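You operate a simulated robot arm through the tools that you are given. There is no shell and no other tool.

You run a simulated robot arm. Do the job below in one go: nothing can be reset, and whatever is moved stays where it is left.

Task
Raise the drooping boom to the green tape mark and lock it.
Fine: its microphone goes on the mark; switch the blue lamp box on before you raise it; turn the knob to SNUG to move the boom, to LOCK at the end; leave the other stands alone.
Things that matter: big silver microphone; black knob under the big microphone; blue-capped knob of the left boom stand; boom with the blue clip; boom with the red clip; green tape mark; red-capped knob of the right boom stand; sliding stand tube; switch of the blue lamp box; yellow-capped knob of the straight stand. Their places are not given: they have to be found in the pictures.

The check looks at the end state, three seconds after you hand in, the way a careful person would. Anything else that was tipped, shoved, dropped, spilled or broken makes it a failure.

Robot
A 7-joint arm with a two-finger parallel gripper, fixed in place. Base frame: the origin is at the foot of the arm, x ahead of it, y to its left, z up. Lengths are in mm, angles in degrees, forces in N, time in s.
With the tool pointing down near the work surface it reaches from about 340 to 740 mm from the base axis. Its first joint turns from -143.0 to 143.0 degrees. Payload 3 kg.
The TCP is the grasp point between the finger pads, 30 mm short of the fingertips. In the tool frame z runs along the fingers and y along their closing line. The gripper opens to 94 mm. The fingers are 28 mm wide and 10 mm thick; the gripper's body (50 by 96 mm) begins 55 mm behind the TCP.
Orientation is that of the tool frame in the base frame, as [roll, pitch, yaw] about the fixed x, y, z axes, in that order (R = Rz(yaw) Ry(pitch) Rx(roll)). With the fingers straight down and closing along the base's y, the tool's x points along the base's -x, its y along +y and its z along -z.

Tools
- The arm moves only by the tool play_rows. Its argument "commands" is a list of rows, each an object (a shift or turn left out is 0, a gripper value left out holds the last) with "dp": the shift along the tool's x, y, z in mm, a list of three; "rot": the turn, a rotation vector about the tool's x, y, z in degrees, a list of three; "hand": the opening, from 0 (shut) to 1 (fully open). In form: [{"dp": [tx, ty, tz], "rot": [wx, wy, wz], "hand": hand}, ...]. A call has 1 to 20 rows; each row shifts and turns the commanded pose from where the row before left it, along the tool's axes as they then stand. Each row takes 0.2 s and may step no farther than 50 mm and 8.6 degrees from the row before; otherwise, or with a gripper value out of range, the whole call is refused. Where a pose cannot be reached the arm comes as near as it can. A force on the tool above 90 N (or 10 N above the force at the start of the call, whichever is more), or a blocked arm, ends the call early, and 0.2 s more pass. The fingers move at their own pace (about 45 mm/s each) and stop on an object; they squeeze with about 38 N. The grip force told is the motor's: it shows also when the fingers shut on nothing. Time passes only in rows, and 0.2 s behind the last, so rows that do not move let the fingers close. The reply holds the time, the measured pose of the TCP, the force on the tool along the base axes, the opening and the grip force, in the units named above and with some noise, with the torque about the TCP (base axes, N m) and any sound that the robot's microphone picked up.
- Cameras (640 x 400 px; columns grow to the right, rows downward): "scene" is fixed at [220.5, -499.5, 1418.7]; the picture's right is [0.40, 0.91, 0.00], its down [0.88, -0.39, -0.27] and it looks along [-0.25, 0.11, -0.96] (base axes); focal length 214 px, centre (320, 200). "wrist" rides on the gripper at [76, 14, -102] in the tool frame; the picture's right is [-0.18, 0.98, 0.00], its down [-0.75, -0.14, -0.64] and it looks along [-0.63, -0.12, 0.77] (tool axes); focal length 243 px, centre (320, 200).
- capture(camera): a new picture of that camera. The clock stands still meanwhile.
- slide_trunk(by): slides the trunk up (or, below 0, down) by that many mm; the arm rides with it, the base frame stays. It gives what a move gives, with no picture.
- point_at(camera, pixels): for up to 12 pixels [column, row] of the newest picture of that camera ("zoom" is the newest enlarged one), the place [x, y, z] in the base frame of the surface seen there, good to about 3 mm. The clock stands still meanwhile.
- zoom(camera, box): a new picture of the part [left, top, right, bottom] of that camera's present view, enlarged. The clock stands still meanwhile.
- finish_job(): hands the job in; it is judged then, once.

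Unless the task says otherwise, let go and move clear before handing in.

The tools are called after "Emit:" as a command line: name --argument value ..., lists and objects as JSON in quotes. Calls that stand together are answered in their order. play_rows: Moves the arm, as the interface text tells. Its arguments: {"type":"object","properties":{"commands":{"type":"array","items":{"type":"object","properties":{"dp":{"type":"array","items":{"type":"number"}},"rot":{"type":"array","items":{"type":"number"}},"hand":{"type":"number"}}}}},"required":["commands"]} The other tools are called the same way: slide_trunk (by) slides the trunk up or down; capture (camera) takes a picture; point_at (camera, pixels) gives the place of the surface under pixels of a picture; zoom (camera, box) takes an enlarged picture of a part of a camera's view; finish_job () hands the job in.

At the start:

```text
time: 0.0
tool_pos: [557.7, 249.9, 1085.1]
ee_rot: [-179.9, -0.1, -180.0]
ft_force: [0.3, 0.6, 0.2]
torque: [-0.03, 0.02, 0.01]
grip_width: 93.9
gripper_force: 0.1
trunk travel left (down, up): [-25.0, 365.0]
```

scene: 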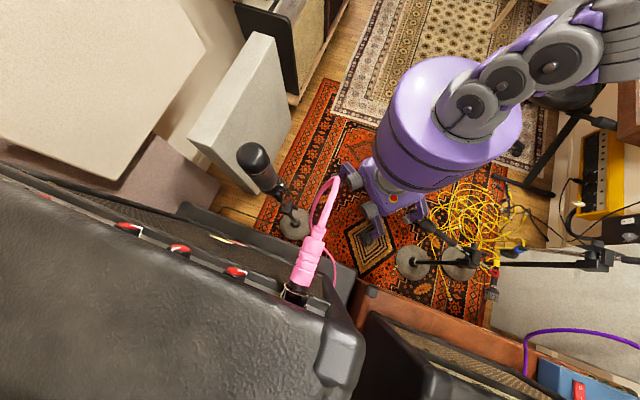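
wrist: 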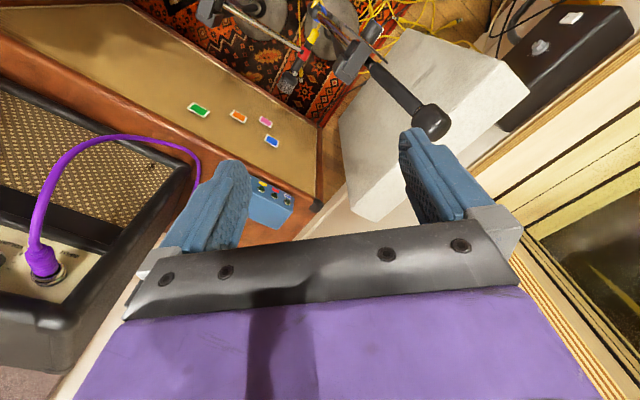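

The scene picture shows stands near (295,220), (412,262) and (460,262), a boom running right to (600,258), and a blue box at (580,385). I'll zoom in on these before moving.

Emit:
zoom --camera "scene" --box '[380, 180, 640, 342]'

Emit:
zoom --camera "wrist" --box '[180, 0, 500, 200]'

Emit:
zoom --camera "scene" --box '[480, 300, 640, 400]'

Emit:
zoom --camera "scene" --box '[220, 130, 380, 310]'

```text
2.46 times, centred on (510, 261) of scene
```

zoom: 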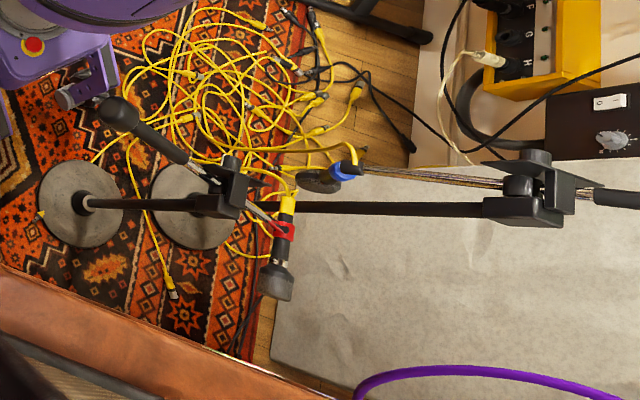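

```text
2.00 times, centred on (340, 100) of wrist
```

zoom: 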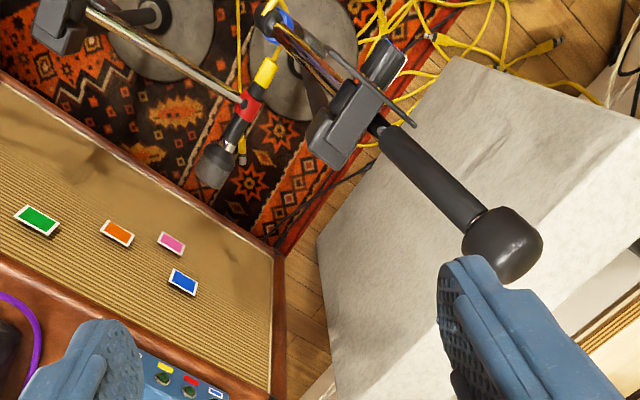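

```text
4.00 times, centred on (560, 350) of scene
```

zoom: 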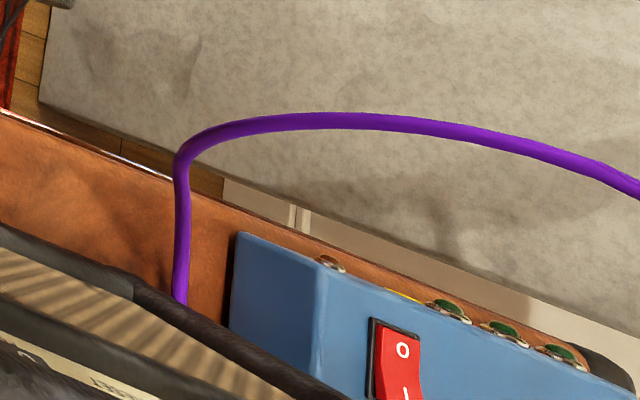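

```text
2.22 times, centred on (300, 220) of scene
```

zoom: 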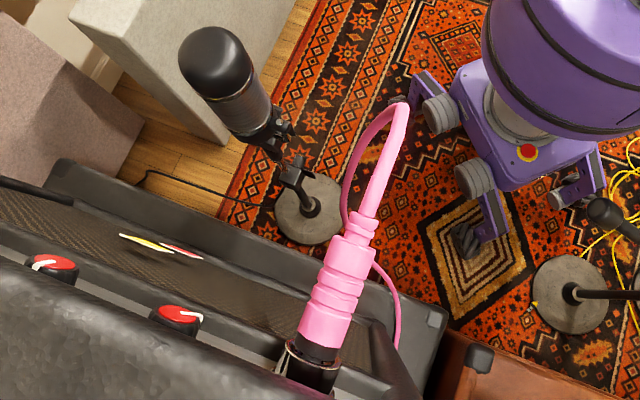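

I need 3D places of the boom parts and the marks, so I'll query fresh captures.

Emit:
capture --camera "wrist"

Emit:
zoom --camera "scene" --box '[380, 180, 640, 342]'

Emit:
point_at --camera "zoom" --pixels '[[120, 115], [170, 150], [231, 165], [225, 195], [283, 230], [275, 285], [345, 170], [318, 182], [520, 190], [535, 155], [610, 197], [520, 212]]'

Emit:
point_at --camera "wrist" --pixels '[[199, 110], [239, 117], [265, 122], [272, 141], [262, 188], [275, 190], [288, 200], [302, 48], [286, 82], [430, 120], [350, 65], [372, 62]]'

```text
taken
```

wrist: 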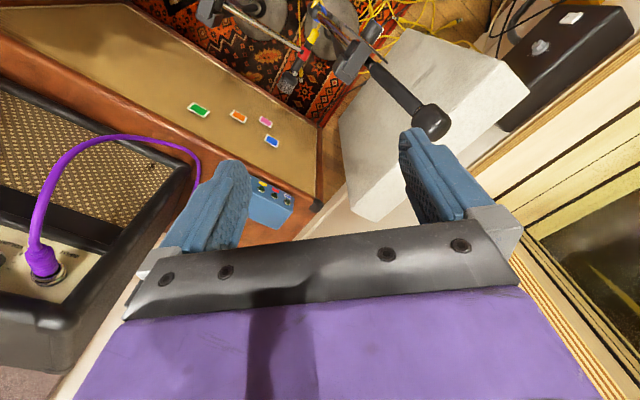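

```text
2.46 times, centred on (510, 261) of scene
```

zoom: 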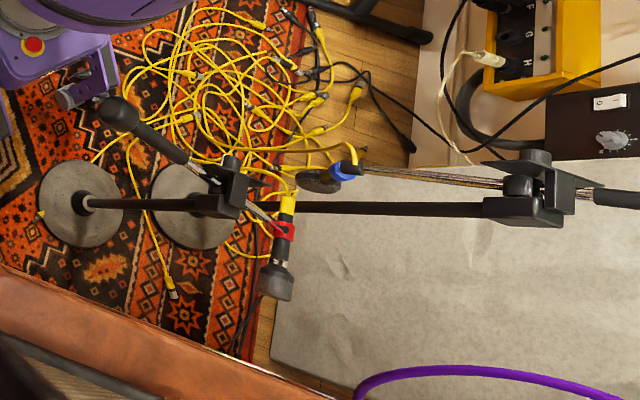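

```text
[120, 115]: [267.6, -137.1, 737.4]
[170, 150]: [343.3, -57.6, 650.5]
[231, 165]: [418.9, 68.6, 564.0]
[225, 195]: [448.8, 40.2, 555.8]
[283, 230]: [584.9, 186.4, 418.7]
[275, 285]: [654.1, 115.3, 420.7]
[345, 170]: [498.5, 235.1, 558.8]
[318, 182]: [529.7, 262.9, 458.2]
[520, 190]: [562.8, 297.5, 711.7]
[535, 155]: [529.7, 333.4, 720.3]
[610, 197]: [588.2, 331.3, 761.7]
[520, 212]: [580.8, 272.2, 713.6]
```

```text
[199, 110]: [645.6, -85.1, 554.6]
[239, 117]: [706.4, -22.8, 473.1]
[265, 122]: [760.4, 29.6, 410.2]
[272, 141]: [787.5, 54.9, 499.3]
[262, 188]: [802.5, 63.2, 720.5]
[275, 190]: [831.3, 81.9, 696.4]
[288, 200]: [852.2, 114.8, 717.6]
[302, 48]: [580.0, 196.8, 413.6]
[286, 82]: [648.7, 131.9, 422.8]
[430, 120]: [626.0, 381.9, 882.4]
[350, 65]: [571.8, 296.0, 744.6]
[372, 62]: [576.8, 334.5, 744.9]
```

The marks lie in the grille plane. Green and orange sit at about the same radius from the blue boom's hub, so the blue-clip boom looks like the one to raise. I'll zoom in on its hub, the switch box and the clip.

Emit:
zoom --camera "wrist" --box '[220, 170, 320, 232]'

Emit:
zoom --camera "scene" --box '[480, 230, 640, 300]'

Emit:
point_at --camera "zoom" --pixels '[[620, 115]]'

Emit:
zoom --camera "wrist" --box '[270, 0, 460, 119]'

```text
6.40 times, centred on (270, 201) of wrist
```

zoom: 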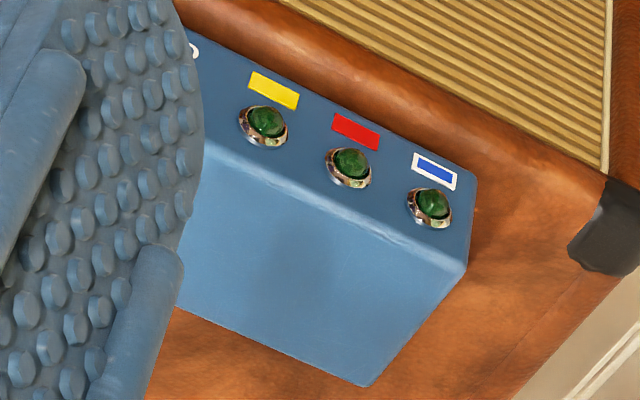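

```text
4.00 times, centred on (560, 265) of scene
```

zoom: 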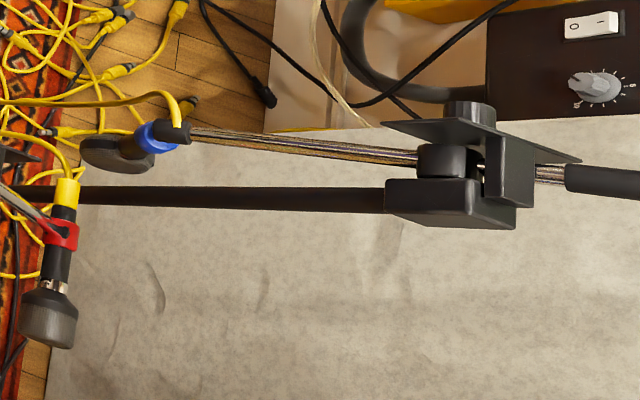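

```text
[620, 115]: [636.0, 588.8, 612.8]
```

```text
3.36 times, centred on (365, 60) of wrist
```

zoom: 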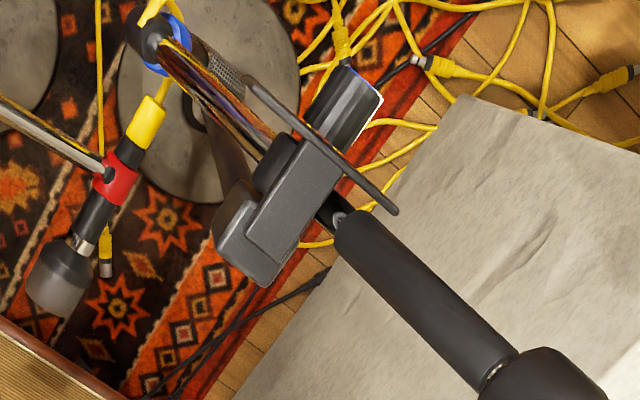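

Three lamps labelled yellow, red and blue sit on the box front, and the rocker is on its top. I'll get the rocker's place and the hub knob's details.

Emit:
capture --camera "scene"

Emit:
point_at --camera "scene" --pixels '[[576, 380], [580, 387], [582, 397], [574, 397], [586, 390], [562, 372], [540, 360], [600, 385], [630, 395], [565, 392], [545, 385]]'

Emit:
zoom --camera "scene" --box '[480, 230, 640, 300]'

Emit:
point_at --camera "zoom" --pixels '[[470, 113], [485, 105], [455, 105], [400, 126], [480, 135], [560, 155], [450, 155], [515, 170], [440, 200], [500, 205], [158, 137], [115, 150]]'

Emit:
point_at --camera "zoom" --pixels '[[205, 137], [300, 145], [400, 155], [555, 173], [575, 178], [610, 182], [178, 130], [130, 150], [90, 145], [300, 197], [110, 140], [145, 155]]'

```text
taken
```

scene: 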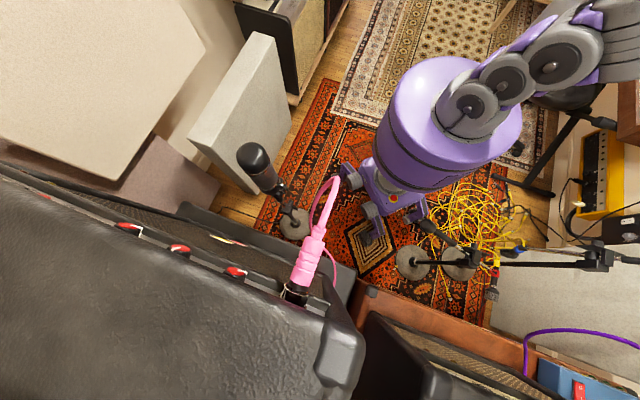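

```text
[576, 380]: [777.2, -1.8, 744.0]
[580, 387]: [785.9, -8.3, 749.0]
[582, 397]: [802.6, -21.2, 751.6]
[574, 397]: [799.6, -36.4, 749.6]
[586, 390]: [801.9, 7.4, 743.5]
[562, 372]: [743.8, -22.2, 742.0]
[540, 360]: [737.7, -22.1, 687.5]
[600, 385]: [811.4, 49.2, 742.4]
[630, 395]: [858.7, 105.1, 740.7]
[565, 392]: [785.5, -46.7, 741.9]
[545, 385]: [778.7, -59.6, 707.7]
```

```text
4.00 times, centred on (560, 265) of scene
```

zoom: 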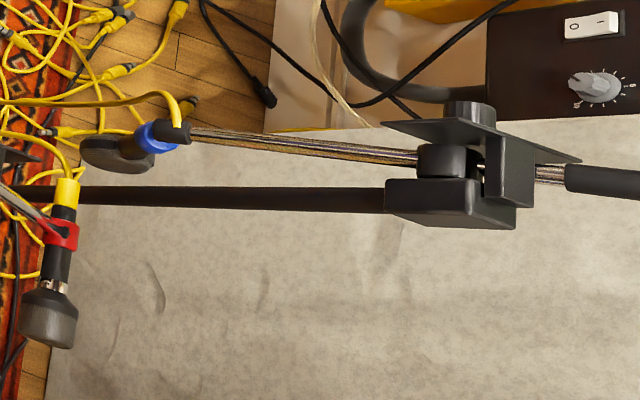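

```text
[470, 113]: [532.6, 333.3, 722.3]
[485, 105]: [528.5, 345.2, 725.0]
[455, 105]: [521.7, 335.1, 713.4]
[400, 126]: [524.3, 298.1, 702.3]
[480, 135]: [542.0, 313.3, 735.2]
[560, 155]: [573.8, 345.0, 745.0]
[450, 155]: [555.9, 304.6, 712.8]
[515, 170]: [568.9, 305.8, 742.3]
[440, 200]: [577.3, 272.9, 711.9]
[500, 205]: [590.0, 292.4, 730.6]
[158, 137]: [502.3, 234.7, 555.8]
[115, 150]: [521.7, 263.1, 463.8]
```

```text
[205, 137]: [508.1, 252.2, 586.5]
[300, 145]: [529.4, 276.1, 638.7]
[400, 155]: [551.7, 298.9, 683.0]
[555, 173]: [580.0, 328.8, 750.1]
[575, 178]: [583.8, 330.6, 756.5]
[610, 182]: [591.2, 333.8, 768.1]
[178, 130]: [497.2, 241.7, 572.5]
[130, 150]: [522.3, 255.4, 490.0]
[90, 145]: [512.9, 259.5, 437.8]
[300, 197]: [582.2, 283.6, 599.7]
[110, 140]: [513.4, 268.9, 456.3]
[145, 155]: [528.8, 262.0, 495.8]
```

The rocker sits on the box top near (803,-21,751) with its "|" end raised, so it is off. Next I'll yaw the tool and move to the near side of the blue stand's knob, around (527,340,720), to look at its dial.

Emit:
play_rows --commands '[{"rot": [0, 0, 7.5]}, {"rot": [0, 0, 7.5]}, {"rot": [0, 0, 7.5]}, {"rot": [0, 0, 7.5]}, {"rot": [0, 0, 7.5]}, {"rot": [0, 0, 7.5]}, {"dp": [41.5, 14.3, 0]}, {"dp": [41.5, 14.3, 0]}, {"dp": [41.5, 14.3, 0]}, {"dp": [41.5, 14.3, 0]}, {"dp": [0, 0, 40]}, {"dp": [0, 0, 40]}, {"dp": [0, 0, 40]}, {"dp": [0, 0, 40]}]'

Emit:
capture --camera "wrist"

Emit:
capture --camera "scene"

```text
time: 3.0
tool_pos: [478.4, 406.5, 925.1]
ee_rot: [-179.9, 0.0, 135.1]
ft_force: [0.4, 0.7, -0.2]
torque: [0.0, 0.02, -0.02]
grip_width: 94.0
gripper_force: 0.0
trunk travel left (down, up): [-25.0, 365.0]
```

```text
taken
```

wrist: 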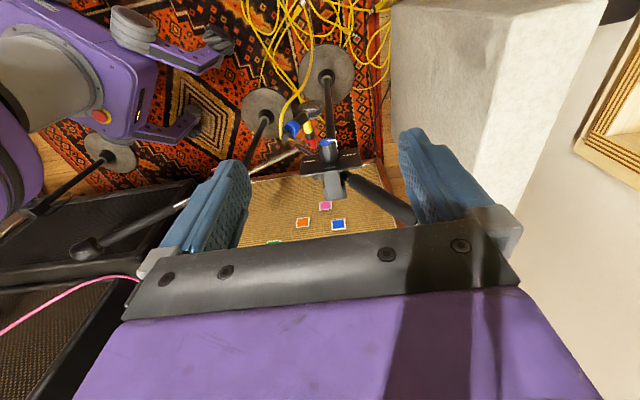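

```text
taken
```

scene: 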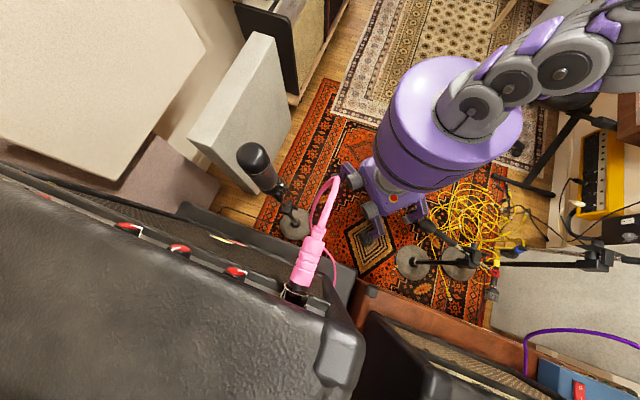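

The knob plate with the blue cap is visible near (325,150). I'll zoom in on it.

Emit:
zoom --camera "wrist" --box '[265, 90, 385, 165]'

Emit:
zoom --camera "wrist" --box '[230, 90, 430, 240]'

Emit:
point_at --camera "wrist" --pixels '[[325, 150], [325, 206], [304, 222], [338, 225], [275, 242], [310, 105], [310, 128], [290, 128], [315, 163], [350, 163], [400, 210], [295, 150]]'

```text
5.33 times, centred on (325, 128) of wrist
```

zoom: 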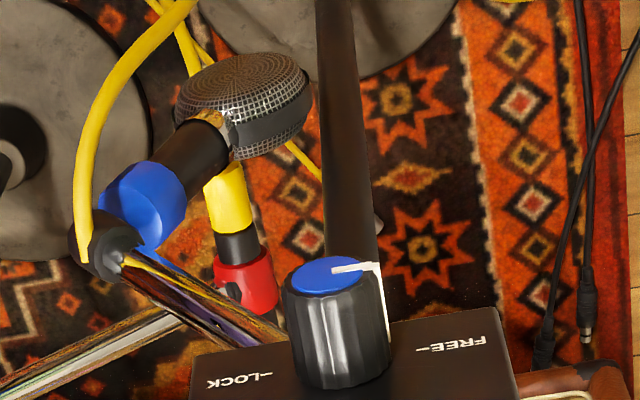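

```text
2.67 times, centred on (330, 165) of wrist
```

zoom: 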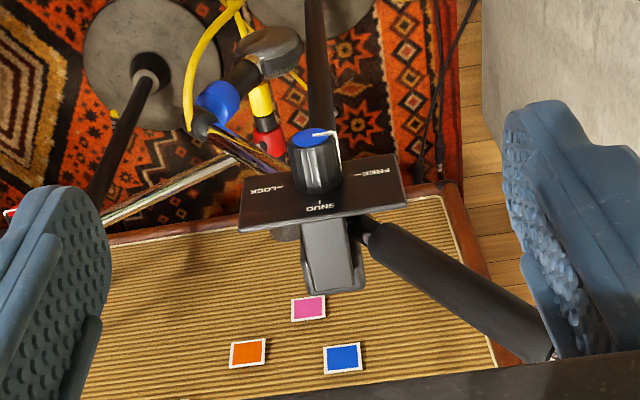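

```text
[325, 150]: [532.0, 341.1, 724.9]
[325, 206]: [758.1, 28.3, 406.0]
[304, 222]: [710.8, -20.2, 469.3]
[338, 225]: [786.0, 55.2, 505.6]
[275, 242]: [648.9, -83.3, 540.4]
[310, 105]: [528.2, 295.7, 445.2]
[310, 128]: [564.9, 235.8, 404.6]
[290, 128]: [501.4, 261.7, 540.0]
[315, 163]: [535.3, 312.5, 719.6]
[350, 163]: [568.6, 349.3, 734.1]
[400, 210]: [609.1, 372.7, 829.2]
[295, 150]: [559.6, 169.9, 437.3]
```

The dial reads FREE, SNUG and LOCK, and the blue knob's pointer is at FREE, so the blue-clip boom is the drooping one. From its hub, green and orange are both at radius ~262. I'll do the lamp switch first, and check the purple cable in that area.

Emit:
capture --camera "scene"

Emit:
point_at --camera "scene" --pixels '[[525, 372], [526, 350], [535, 337], [555, 330], [580, 330], [600, 333], [620, 339], [638, 346], [450, 370], [500, 390], [600, 360], [360, 295]]'

Emit:
play_rows --commands '[{"dp": [0, 0, -40]}, {"dp": [0, 0, -40]}, {"dp": [0, 0, -40]}, {"dp": [0, 0, -40], "hand": 0}, {"dp": [-42, -14, 0]}, {"dp": [-42, -14, 0]}, {"dp": [-42, -14, 0]}, {"dp": [-42, -14, 0]}]'

```text
taken
```

scene: 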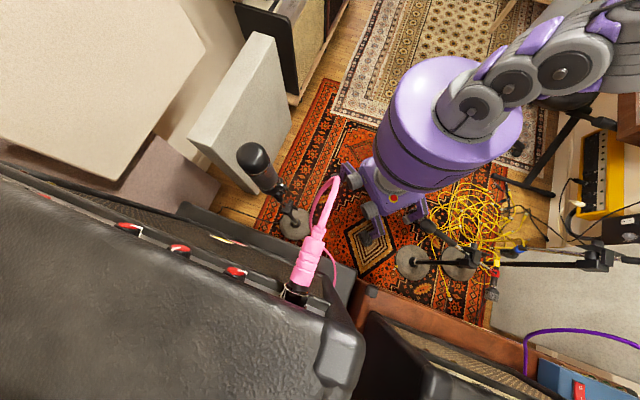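

```text
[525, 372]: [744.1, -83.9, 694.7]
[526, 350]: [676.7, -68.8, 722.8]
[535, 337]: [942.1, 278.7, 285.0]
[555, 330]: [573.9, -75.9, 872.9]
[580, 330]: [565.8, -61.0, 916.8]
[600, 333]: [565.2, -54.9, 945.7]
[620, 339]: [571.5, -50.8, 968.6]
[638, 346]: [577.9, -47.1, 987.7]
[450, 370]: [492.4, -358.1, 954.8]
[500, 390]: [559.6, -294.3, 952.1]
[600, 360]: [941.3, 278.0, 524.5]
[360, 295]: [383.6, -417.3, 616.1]
```

```text
time: 4.8
tool_pos: [559.1, 245.2, 1086.9]
ee_rot: [180.0, 0.1, 135.2]
ft_force: [-0.4, -0.2, -0.5]
torque: [0.0, -0.01, 0.02]
grip_width: 0.0
gripper_force: 10.5
trunk travel left (down, up): [-25.0, 365.0]
```

The purple cable rises near (575,-60) up to z≈990, which is close to the arm's path to the box. I'll look at it from here.

Emit:
capture --camera "wrist"

Emit:
capture --camera "scene"

```text
taken
```

wrist: 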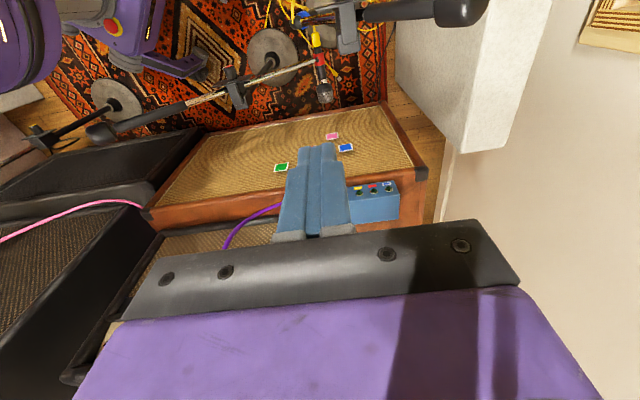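

```text
taken
```

scene: 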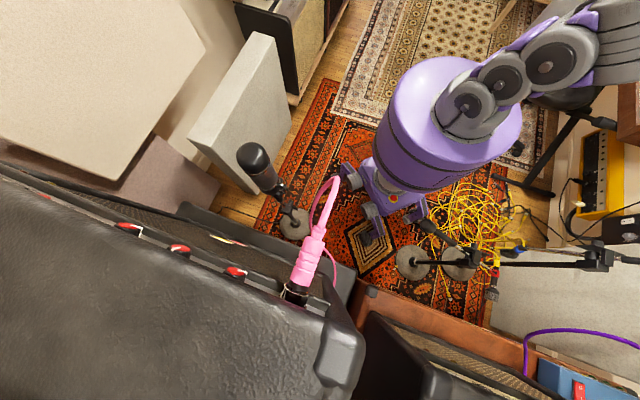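

The cable arcs near (570,-55) at z 870–1000, so I'll approach the switch along the +n diagonal from the +y side, with the tool tilted about 45°. First I'll move to a hover point and tilt.

Emit:
play_rows --commands '[{"dp": [-43, -3.4, 0]}, {"dp": [-43, -3.4, 0]}, {"dp": [-43, -3.4, 17]}, {"dp": [-43, -3.4, 35]}, {"dp": [-43, -3.4, 35]}, {"rot": [0, -7.5, 0]}, {"rot": [0, -7.5, 0]}, {"rot": [0, -7.5, 0]}, {"rot": [0, -7.5, 0]}, {"rot": [0, -7.5, 0]}, {"rot": [0, -7.5, 0]}]'

Emit:
capture --camera "wrist"

Emit:
capture --camera "scene"

```text
refused: row 4 steps farther than a row can; nothing moved
```

```text
taken
```

wrist: 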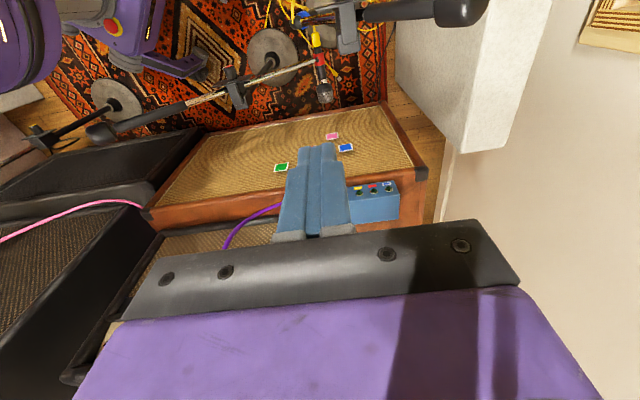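

```text
taken
```

scene: 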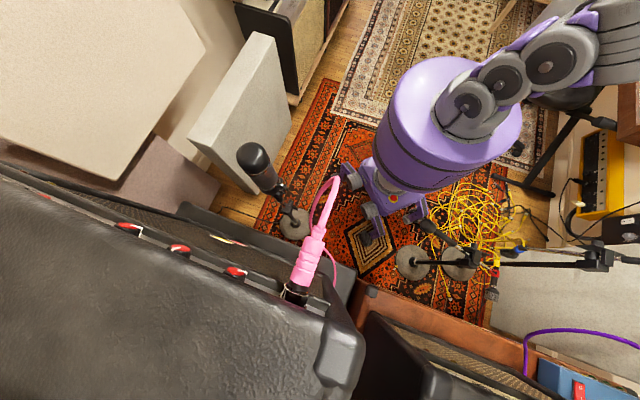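

A row's step was over the limit, so nothing moved and the view is unchanged. I'll repeat the move in smaller steps.

Emit:
play_rows --commands '[{"dp": [-43, -3.4, 0]}, {"dp": [-43, -3.4, 0]}, {"dp": [-43, -3.4, 17]}, {"dp": [-43, -3.4, 22]}, {"dp": [-43, -3.4, 22]}, {"dp": [0, 0, 25]}, {"rot": [0, -7.5, 0]}, {"rot": [0, -7.5, 0]}, {"rot": [0, -7.5, 0]}, {"rot": [0, -7.5, 0]}, {"rot": [0, -7.5, 0]}, {"rot": [0, -7.5, 0]}]'

Emit:
capture --camera "wrist"

Emit:
capture --camera "scene"

```text
time: 7.4
tool_pos: [697.9, 83.8, 998.3]
ee_rot: [179.9, 45.1, 135.0]
ft_force: [-0.9, 0.0, 0.9]
torque: [0.0, 0.02, 0.01]
grip_width: 0.0
gripper_force: 33.2
trunk travel left (down, up): [-25.0, 365.0]
```

```text
taken
```

wrist: 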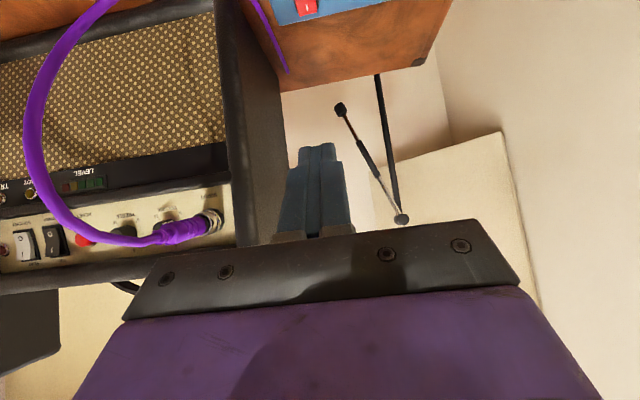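

```text
taken
```

scene: 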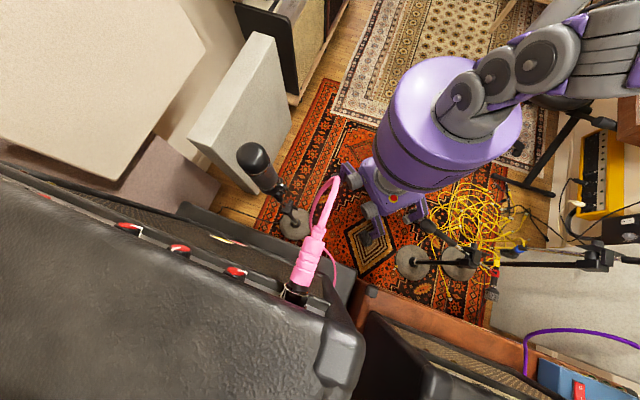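

The pose was reached, with the box and rocker at the top of the wrist view near (310,5). I'll locate the cable and amp front so I can avoid them.

Emit:
point_at --camera "wrist" --pixels '[[210, 222], [180, 232], [110, 240], [60, 205], [32, 150], [35, 90], [60, 40], [100, 8], [270, 30], [285, 65], [306, 6], [230, 200]]'

Emit:
zoom --camera "wrist" --box '[240, 0, 400, 60]'

```text
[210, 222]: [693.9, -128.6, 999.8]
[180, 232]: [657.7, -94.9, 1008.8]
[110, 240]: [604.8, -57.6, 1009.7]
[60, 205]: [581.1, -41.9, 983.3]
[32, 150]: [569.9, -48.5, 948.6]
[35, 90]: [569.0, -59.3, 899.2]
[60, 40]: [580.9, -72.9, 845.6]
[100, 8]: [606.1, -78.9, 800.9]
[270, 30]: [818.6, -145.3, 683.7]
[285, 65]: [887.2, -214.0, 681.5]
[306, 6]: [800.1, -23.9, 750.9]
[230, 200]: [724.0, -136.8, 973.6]
```

```text
4.00 times, centred on (320, 30) of wrist
```

zoom: 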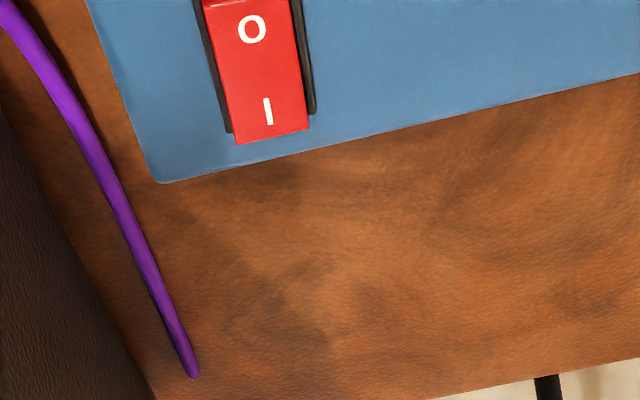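

The cable apex is at z≈1010 near (605,-58), clear of this path. I'll query the rocker's corners.

Emit:
point_at --camera "zoom" --pixels '[[212, 5], [295, 5], [252, 30], [222, 60], [300, 60], [267, 110], [238, 135], [303, 125], [270, 130], [160, 175], [350, 60], [270, 152]]'

```text
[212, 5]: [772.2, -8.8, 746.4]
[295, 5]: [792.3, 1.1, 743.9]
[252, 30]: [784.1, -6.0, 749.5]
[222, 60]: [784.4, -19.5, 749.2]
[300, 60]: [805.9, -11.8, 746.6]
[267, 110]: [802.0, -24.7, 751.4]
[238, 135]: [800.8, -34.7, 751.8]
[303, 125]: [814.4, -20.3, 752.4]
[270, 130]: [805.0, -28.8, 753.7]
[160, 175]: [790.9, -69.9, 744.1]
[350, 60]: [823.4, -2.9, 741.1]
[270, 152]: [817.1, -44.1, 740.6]
```

The rocker's "|" end is at about (806,-27,752). I'll move so the fingertip edge hovers over it.

Emit:
play_rows --commands '[{"dp": [5.9, -0.35, 39.3]}, {"dp": [5.9, -0.35, 39.3]}, {"dp": [5.9, -0.35, 39.3]}, {"dp": [5.9, -0.35, 39.3]}, {"dp": [5.9, -0.35, 39.3]}, {"dp": [5.9, -0.35, 39.3]}, {}]'

Emit:
capture --camera "wrist"

Emit:
zoom --camera "scene" --box '[480, 300, 640, 400]'

```text
time: 9.0
tool_pos: [799.7, -21.1, 810.4]
ee_rot: [-180.0, 45.1, 135.0]
ft_force: [0.4, 0.4, -0.3]
torque: [-0.02, -0.03, -0.01]
grip_width: 0.0
gripper_force: 33.3
trunk travel left (down, up): [-25.0, 365.0]
```

```text
taken
```

wrist: 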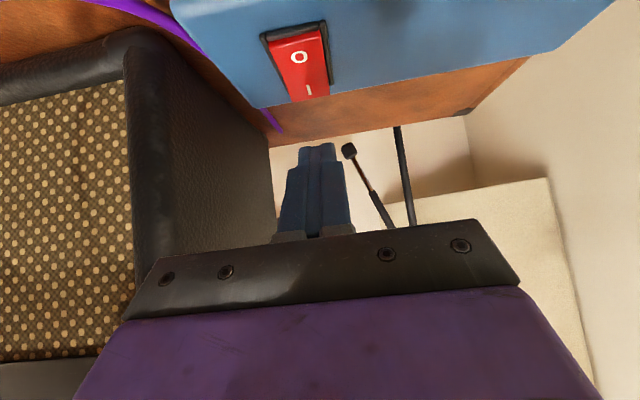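

```text
4.00 times, centred on (560, 350) of scene
```

zoom: 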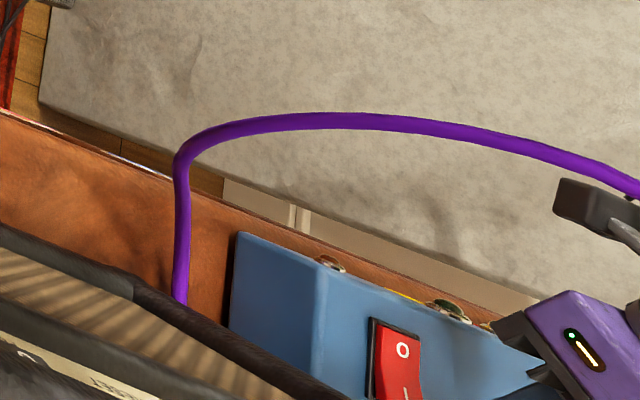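

I'm hovering about 27 mm above the rocker's "|" end. I'll descend vertically and press gently.

Emit:
play_rows --commands '[{"dp": [7, 0, 1.4]}, {"dp": [4.24, 0, 4.24]}, {"dp": [4.24, 0, 4.24]}, {"dp": [3.5, 0, 3.5]}, {"dp": [1.5, 0, 1.5]}, {"dp": [1.5, 0, 1.5]}, {"dp": [1.5, 0, 1.5]}]'

Emit:
capture --camera "wrist"

```text
time: 10.6
tool_pos: [793.8, -16.2, 780.5]
ee_rot: [179.9, 45.1, 134.9]
ft_force: [-0.1, -0.9, 5.5]
torque: [-0.1, -0.05, -0.13]
grip_width: 0.2
gripper_force: 33.9
trunk travel left (down, up): [-25.0, 365.0]
heard: click
```

```text
taken
```

wrist: 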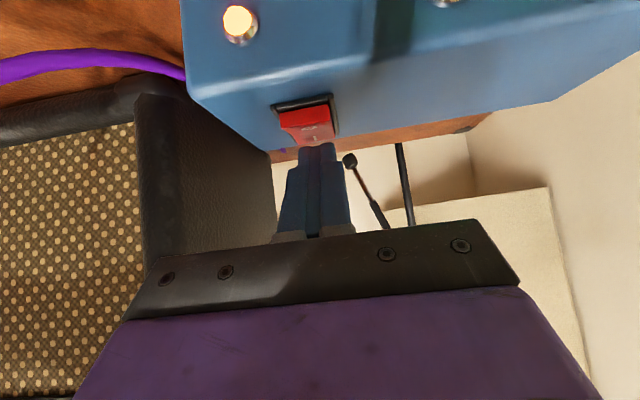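

A click was heard and a lamp at (240,22) lit, so the box is on. I'll retreat the way I came.

Emit:
play_rows --commands '[{"dp": [-10, 0, -10]}, {"dp": [-14, 0, -14]}, {"dp": [-5.9, 0, -39]}, {"dp": [-5.9, 0, -39]}, {"dp": [-5.9, 0, -39]}, {"dp": [-5.9, 0, -39]}, {"dp": [0, 0, -39]}]'

Emit:
capture --camera "wrist"

Emit:
zoom --camera "scene" --box '[480, 300, 640, 400]'

```text
time: 12.2
tool_pos: [708.5, 74.0, 969.0]
ee_rot: [180.0, 44.9, 134.9]
ft_force: [-0.2, -0.3, -0.8]
torque: [0.01, 0.0, -0.02]
grip_width: 0.0
gripper_force: 33.5
trunk travel left (down, up): [-25.0, 365.0]
```

```text
taken
```

wrist: 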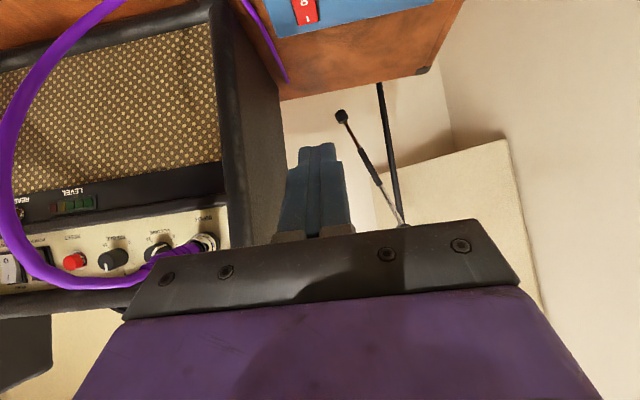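

```text
4.00 times, centred on (560, 350) of scene
```

zoom: 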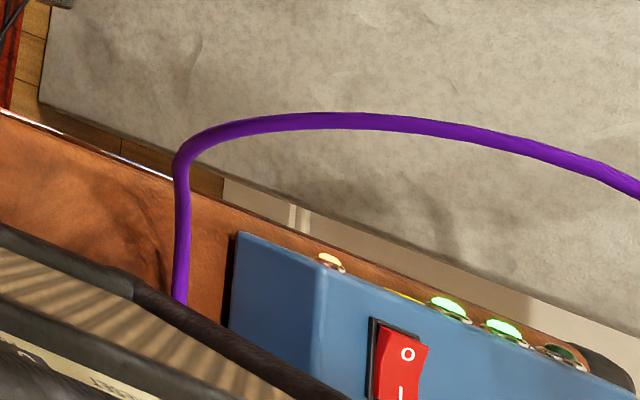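

The lamp box is on: the power lamp plus the yellow and red channel lamps are lit, and the blue channel is dark. Next I'll go to the blue-capped knob, approaching horizontally along +n.

Emit:
play_rows --commands '[{"dp": [28.2, 5.9, -35.2], "hand": 1}, {"dp": [28.2, 5.9, -35.2]}, {"dp": [28.2, 5.9, -35.2]}, {"dp": [28.2, 5.9, -35.2]}, {"dp": [28.2, 5.9, -35.2]}, {"dp": [28.2, 5.9, -35.2]}, {"dp": [28.2, 5.9, -35.2]}, {"dp": [28.2, 5.9, -35.2]}, {"dp": [28.2, 5.9, -35.2]}, {"dp": [28.2, 5.9, -35.2]}, {}]'

Emit:
capture --camera "wrist"

Emit:
capture --camera "scene"

```text
time: 14.6
tool_pos: [433.8, 430.3, 1018.5]
ee_rot: [179.9, 45.0, 134.9]
ft_force: [0.1, 0.0, -0.4]
torque: [0.02, -0.01, 0.01]
grip_width: 94.1
gripper_force: 0.1
trunk travel left (down, up): [-25.0, 365.0]
```

```text
taken
```

wrist: 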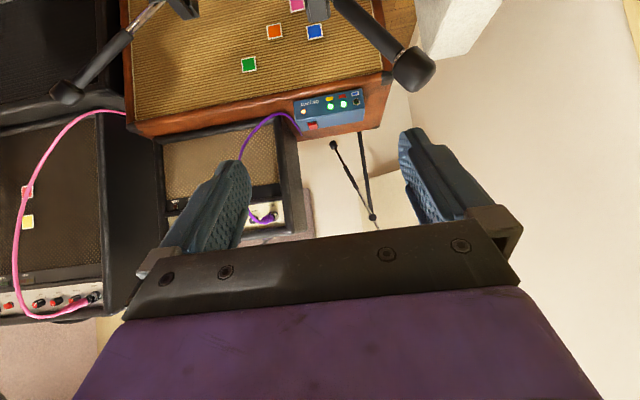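

```text
taken
```

scene: 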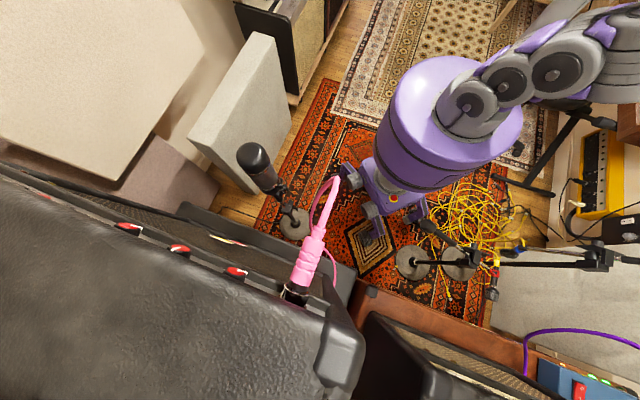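

I'll descend with this tilt to get a near-horizontal view of the dial and mic.

Emit:
play_rows --commands '[{"dp": [28, 0, 28]}, {"dp": [28, 0, 28]}, {"dp": [28, 0, 28]}, {"dp": [28, 0, 28]}, {"dp": [28, 0, 28]}, {"dp": [28, 0, 28]}, {}]'

Emit:
capture --camera "wrist"

Emit:
zoom --camera "wrist" --box '[230, 0, 420, 150]'

```text
time: 16.2
tool_pos: [432.9, 427.8, 781.8]
ee_rot: [180.0, 45.0, 135.0]
ft_force: [0.4, 0.1, 0.2]
torque: [0.01, -0.01, 0.01]
grip_width: 94.2
gripper_force: 0.0
trunk travel left (down, up): [-25.0, 365.0]
```

```text
taken
```

wrist: 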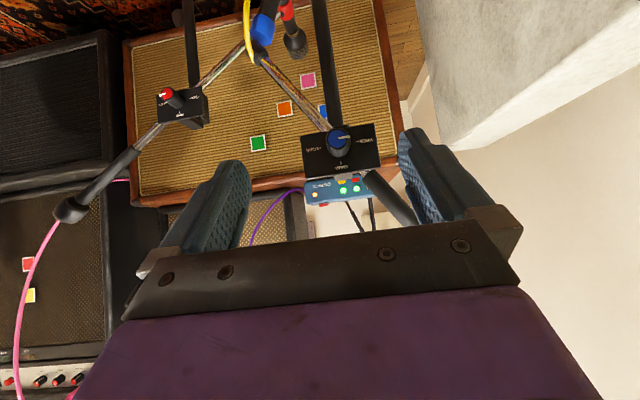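

```text
2.67 times, centred on (325, 75) of wrist
```

zoom: 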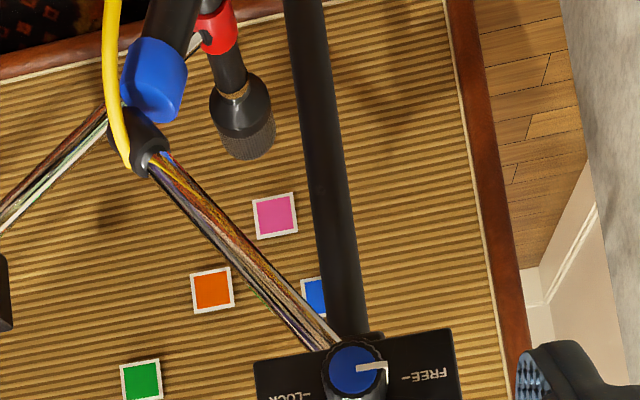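

The pointer is at FREE. I'll measure the knob and plate here.

Emit:
zoom --camera "wrist" --box '[290, 105, 390, 185]'

Emit:
point_at --camera "zoom" --pixels '[[310, 215], [375, 210], [250, 215], [310, 160], [310, 262], [310, 290], [160, 280], [500, 260], [330, 380], [560, 380], [100, 190], [560, 130]]'

Emit:
zoom --camera "wrist" --box '[130, 75, 230, 135]'

```text
5.00 times, centred on (340, 145) of wrist
```

zoom: 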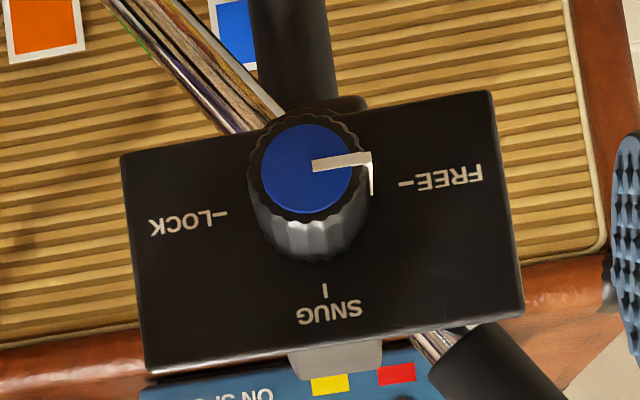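

```text
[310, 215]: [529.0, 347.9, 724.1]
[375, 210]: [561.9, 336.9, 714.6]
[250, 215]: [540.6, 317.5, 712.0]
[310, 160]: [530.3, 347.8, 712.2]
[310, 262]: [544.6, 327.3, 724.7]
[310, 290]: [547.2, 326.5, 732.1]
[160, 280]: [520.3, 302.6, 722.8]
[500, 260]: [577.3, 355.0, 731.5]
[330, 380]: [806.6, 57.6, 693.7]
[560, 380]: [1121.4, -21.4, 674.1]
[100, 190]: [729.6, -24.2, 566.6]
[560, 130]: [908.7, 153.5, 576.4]
```

```text
6.40 times, centred on (180, 105) of wrist
```

zoom: 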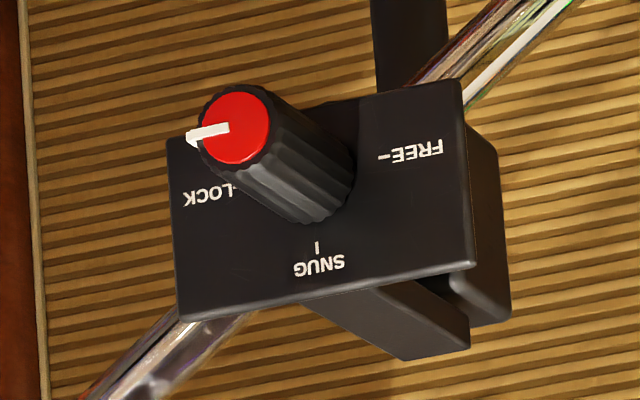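

The red knob is at LOCK. The blue knob's face is at about s=620, n=128, z=713, with the plate at n≈156. I'll level the tool so it points along +n and align it with the knob axis.

Emit:
point_at --camera "wrist" --pixels '[[480, 60], [470, 140], [440, 110], [325, 100], [262, 30], [247, 40], [268, 10]]'

Emit:
play_rows --commands '[{"rot": [0, -7.5, 0]}, {"rot": [0, -7.5, 0]}, {"rot": [0, -7.5, 0]}, {"rot": [0, -7.5, 0]}, {"rot": [0, -7.5, 0]}, {"rot": [0, -7.5, 0]}, {"dp": [34.5, 5.5, 0]}, {"dp": [34.5, 5.5, 0]}, {}]'

Emit:
capture --camera "wrist"

Emit:
capture --camera "scene"

```text
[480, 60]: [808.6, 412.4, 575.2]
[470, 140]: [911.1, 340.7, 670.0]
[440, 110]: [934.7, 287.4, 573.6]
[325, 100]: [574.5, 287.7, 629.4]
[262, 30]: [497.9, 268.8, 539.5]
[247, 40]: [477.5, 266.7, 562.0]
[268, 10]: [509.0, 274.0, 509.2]
```

```text
time: 18.2
tool_pos: [424.4, 411.7, 741.2]
ee_rot: [124.9, 89.9, 80.1]
ft_force: [0.3, -0.5, 0.2]
torque: [-0.01, -0.01, 0.0]
grip_width: 94.1
gripper_force: 0.0
out of reach, approached as far as the arm can: row 7, 8
trunk travel left (down, up): [-25.0, 365.0]
```

```text
taken
```

wrist: 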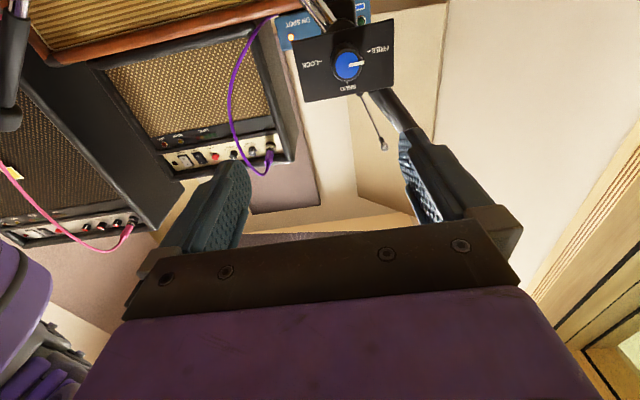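

```text
taken
```

scene: 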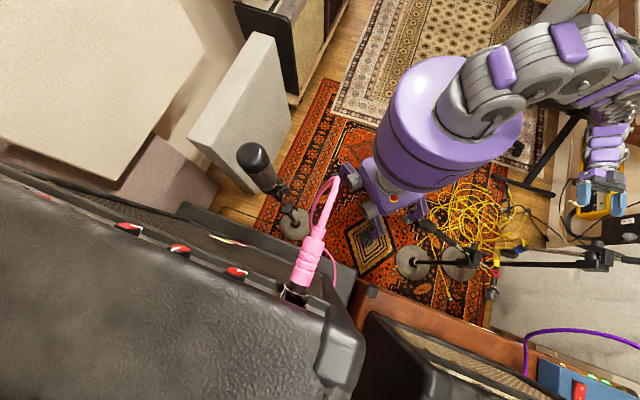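

The arm stopped short at z≈741, needing about 713. I'll lower the trunk its remaining 25 mm.

Emit:
slide_trunk --by -25

Emit:
play_rows --commands '[{}]'

```text
time: 18.9
tool_pos: [426.3, 412.7, 715.3]
ee_rot: [139.1, 89.9, 94.4]
ft_force: [-0.2, -0.4, 1.0]
torque: [0.0, -0.02, 0.0]
grip_width: 94.0
gripper_force: 0.1
trunk travel left (down, up): [0.0, 390.0]
```

```text
time: 19.3
tool_pos: [424.7, 412.2, 716.3]
ee_rot: [143.6, 89.9, 98.8]
ft_force: [-1.0, 0.0, 0.0]
torque: [-0.01, 0.0, 0.04]
grip_width: 94.3
gripper_force: 0.2
trunk travel left (down, up): [0.0, 390.0]
```

Now z≈716. I'll shift sideways to s≈620 and forward a bit to test reach.

Emit:
play_rows --commands '[{"dp": [0, 14, 15]}, {"dp": [0, 14, 15]}, {}]'

Emit:
capture --camera "wrist"

```text
time: 20.1
tool_pos: [461.4, 406.0, 723.9]
ee_rot: [175.4, 89.9, 130.5]
ft_force: [0.0, 0.4, 0.1]
torque: [0.0, -0.02, 0.02]
grip_width: 94.0
gripper_force: 0.0
out of reach, approached as far as the arm can: row 1
trunk travel left (down, up): [0.0, 390.0]
```

```text
taken
```

wrist: 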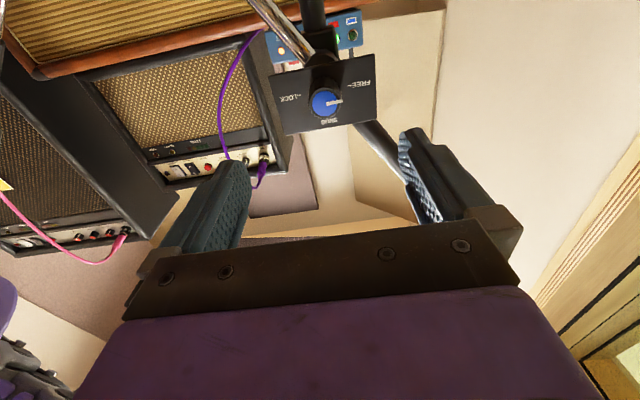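

The pose is reachable here (s=613, n=39, z=724). I'll trim the alignment while moving further forward.

Emit:
play_rows --commands '[{"dp": [0, 6, 20]}, {"dp": [10, 0, 10]}, {}]'

Emit:
capture --camera "wrist"

```text
time: 20.9
tool_pos: [483.9, 392.1, 720.8]
ee_rot: [131.1, 89.9, 86.2]
ft_force: [-0.4, 0.9, 0.2]
torque: [-0.03, 0.02, 0.0]
grip_width: 93.9
gripper_force: 0.1
out of reach, approached as far as the arm can: row 2
trunk travel left (down, up): [0.0, 390.0]
```

```text
taken
```

wrist: 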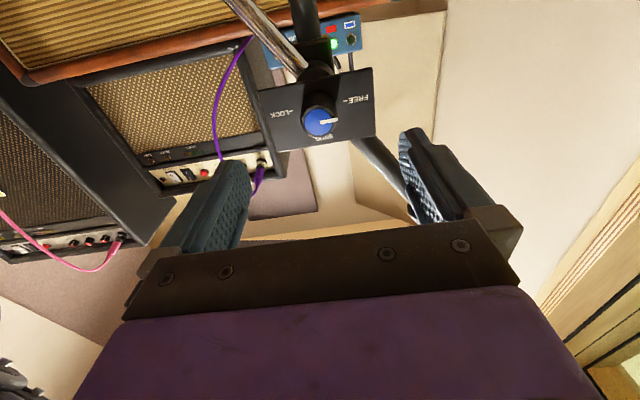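

Currently s=619, n=65, z=721, about 8 mm above the knob axis. I'll go further forward and retry lowering there.

Emit:
play_rows --commands '[{"dp": [0, 0, 15]}, {"dp": [0, 0, 15]}, {"dp": [4, 0, 0]}, {"dp": [4, 0, 0]}, {}]'

Emit:
capture --camera "wrist"

Emit:
capture --camera "scene"

```text
time: 22.1
tool_pos: [504.2, 370.8, 713.0]
ee_rot: [141.1, 89.9, 96.1]
ft_force: [-0.2, -0.2, 0.2]
torque: [0.02, 0.0, -0.01]
grip_width: 94.1
gripper_force: 0.0
trunk travel left (down, up): [0.0, 390.0]
```

```text
taken
```

wrist: 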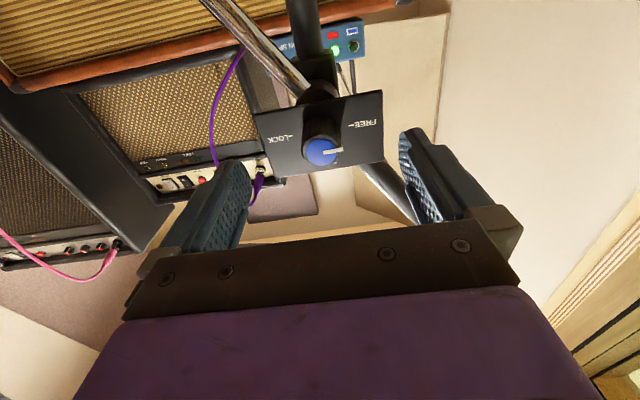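

```text
taken
```

scene: 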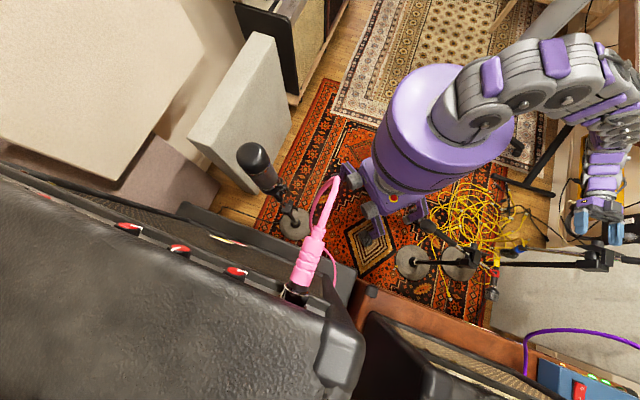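

Reached s=619, n=94, z=713. I'll re-measure the knob from this close view.

Emit:
zoom --camera "wrist" --box '[250, 80, 400, 180]'

Emit:
point_at --camera "zoom" --pixels '[[300, 310], [300, 350], [300, 275], [250, 310], [345, 320], [300, 255], [130, 300], [450, 270], [300, 230], [310, 375], [240, 290], [370, 280]]'

```text
4.00 times, centred on (325, 130) of wrist
```

zoom: 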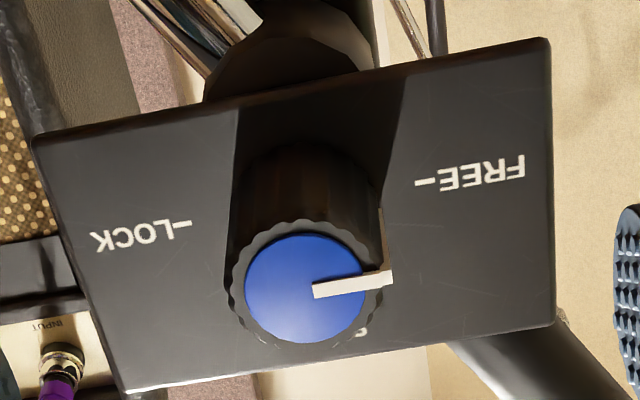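

```text
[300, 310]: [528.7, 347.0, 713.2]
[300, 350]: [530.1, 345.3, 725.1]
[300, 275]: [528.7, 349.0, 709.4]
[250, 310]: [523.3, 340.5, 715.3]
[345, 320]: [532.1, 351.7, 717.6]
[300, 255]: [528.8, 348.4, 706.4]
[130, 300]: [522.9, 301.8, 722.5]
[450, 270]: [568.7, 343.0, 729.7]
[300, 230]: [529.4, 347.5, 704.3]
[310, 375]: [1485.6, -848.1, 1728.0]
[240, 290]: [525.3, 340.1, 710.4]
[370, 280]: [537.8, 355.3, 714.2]
```

The knob axis is at s≈621, z≈711. I'll roll -45°, trim the alignment and move forward with the fingers around the knob.

Emit:
play_rows --commands '[{"dp": [2, 2, 0]}, {"rot": [0, 0, -7.5]}, {"rot": [0, 0, -7.5]}, {"rot": [0, 0, -7.5]}, {"rot": [0, 0, -7.5]}, {"rot": [0, 0, -7.5]}, {"rot": [0, 0, -7.5]}, {}]'

Emit:
capture --camera "wrist"

```text
time: 23.9
tool_pos: [507.0, 371.1, 711.9]
ee_rot: [-90.2, 45.1, -135.0]
ft_force: [0.8, 0.2, -0.5]
torque: [-0.03, -0.01, -0.03]
grip_width: 94.3
gripper_force: 0.0
trunk travel left (down, up): [0.0, 390.0]
```

```text
taken
```

wrist: 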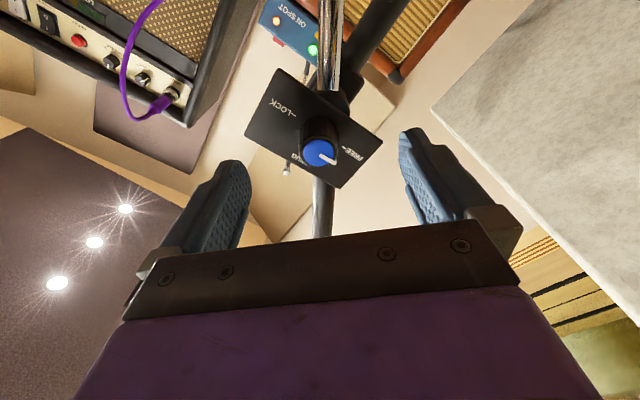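

Aligned at s=621, z=712. I'll move 24 mm forward and close on the knob.

Emit:
play_rows --commands '[{"dp": [0, 0, 12]}, {"dp": [0, 0, 12]}, {}, {"hand": 0}, {}, {}, {}, {}, {}, {}]'

Emit:
capture --camera "wrist"

```text
time: 26.1
tool_pos: [522.6, 354.7, 713.1]
ee_rot: [-90.1, 45.1, -135.0]
ft_force: [-5.2, -2.8, 4.7]
torque: [-0.01, -0.15, -0.3]
grip_width: 25.7
gripper_force: 45.1
trunk travel left (down, up): [0.0, 390.0]
```

```text
taken
```

wrist: 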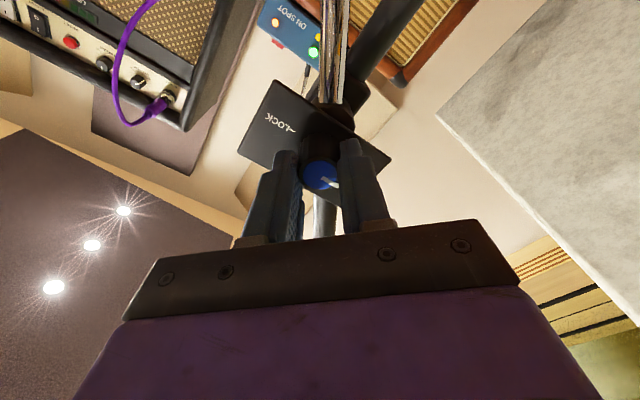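

The knob is gripped (width 25.7) with a slight side load. I'll ease that and rotate clockwise toward SNUG, first half.

Emit:
play_rows --commands '[{"dp": [0, -1, 0]}, {"rot": [0, 0, 7.5]}, {"rot": [0, 0, 7.5]}, {"rot": [0, 0, 7.5]}, {"rot": [0, 0, 7.5]}, {}]'

Emit:
capture --camera "wrist"

```text
time: 27.5
tool_pos: [522.2, 355.6, 712.1]
ee_rot: [-90.2, 75.3, -135.1]
ft_force: [1.9, -4.3, 13.0]
torque: [-0.2, -0.19, -0.14]
grip_width: 26.0
gripper_force: 45.1
trunk travel left (down, up): [0.0, 390.0]
```

```text
taken
```

wrist: 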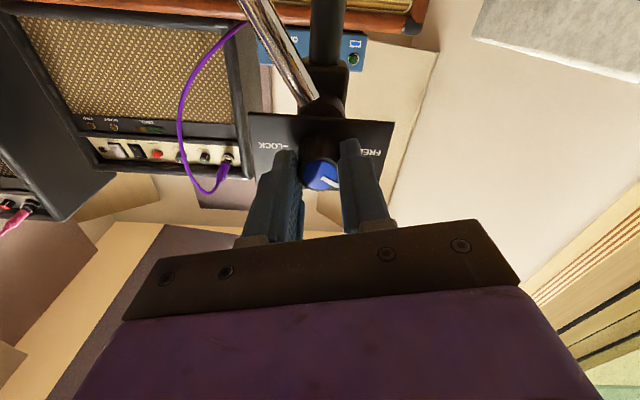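

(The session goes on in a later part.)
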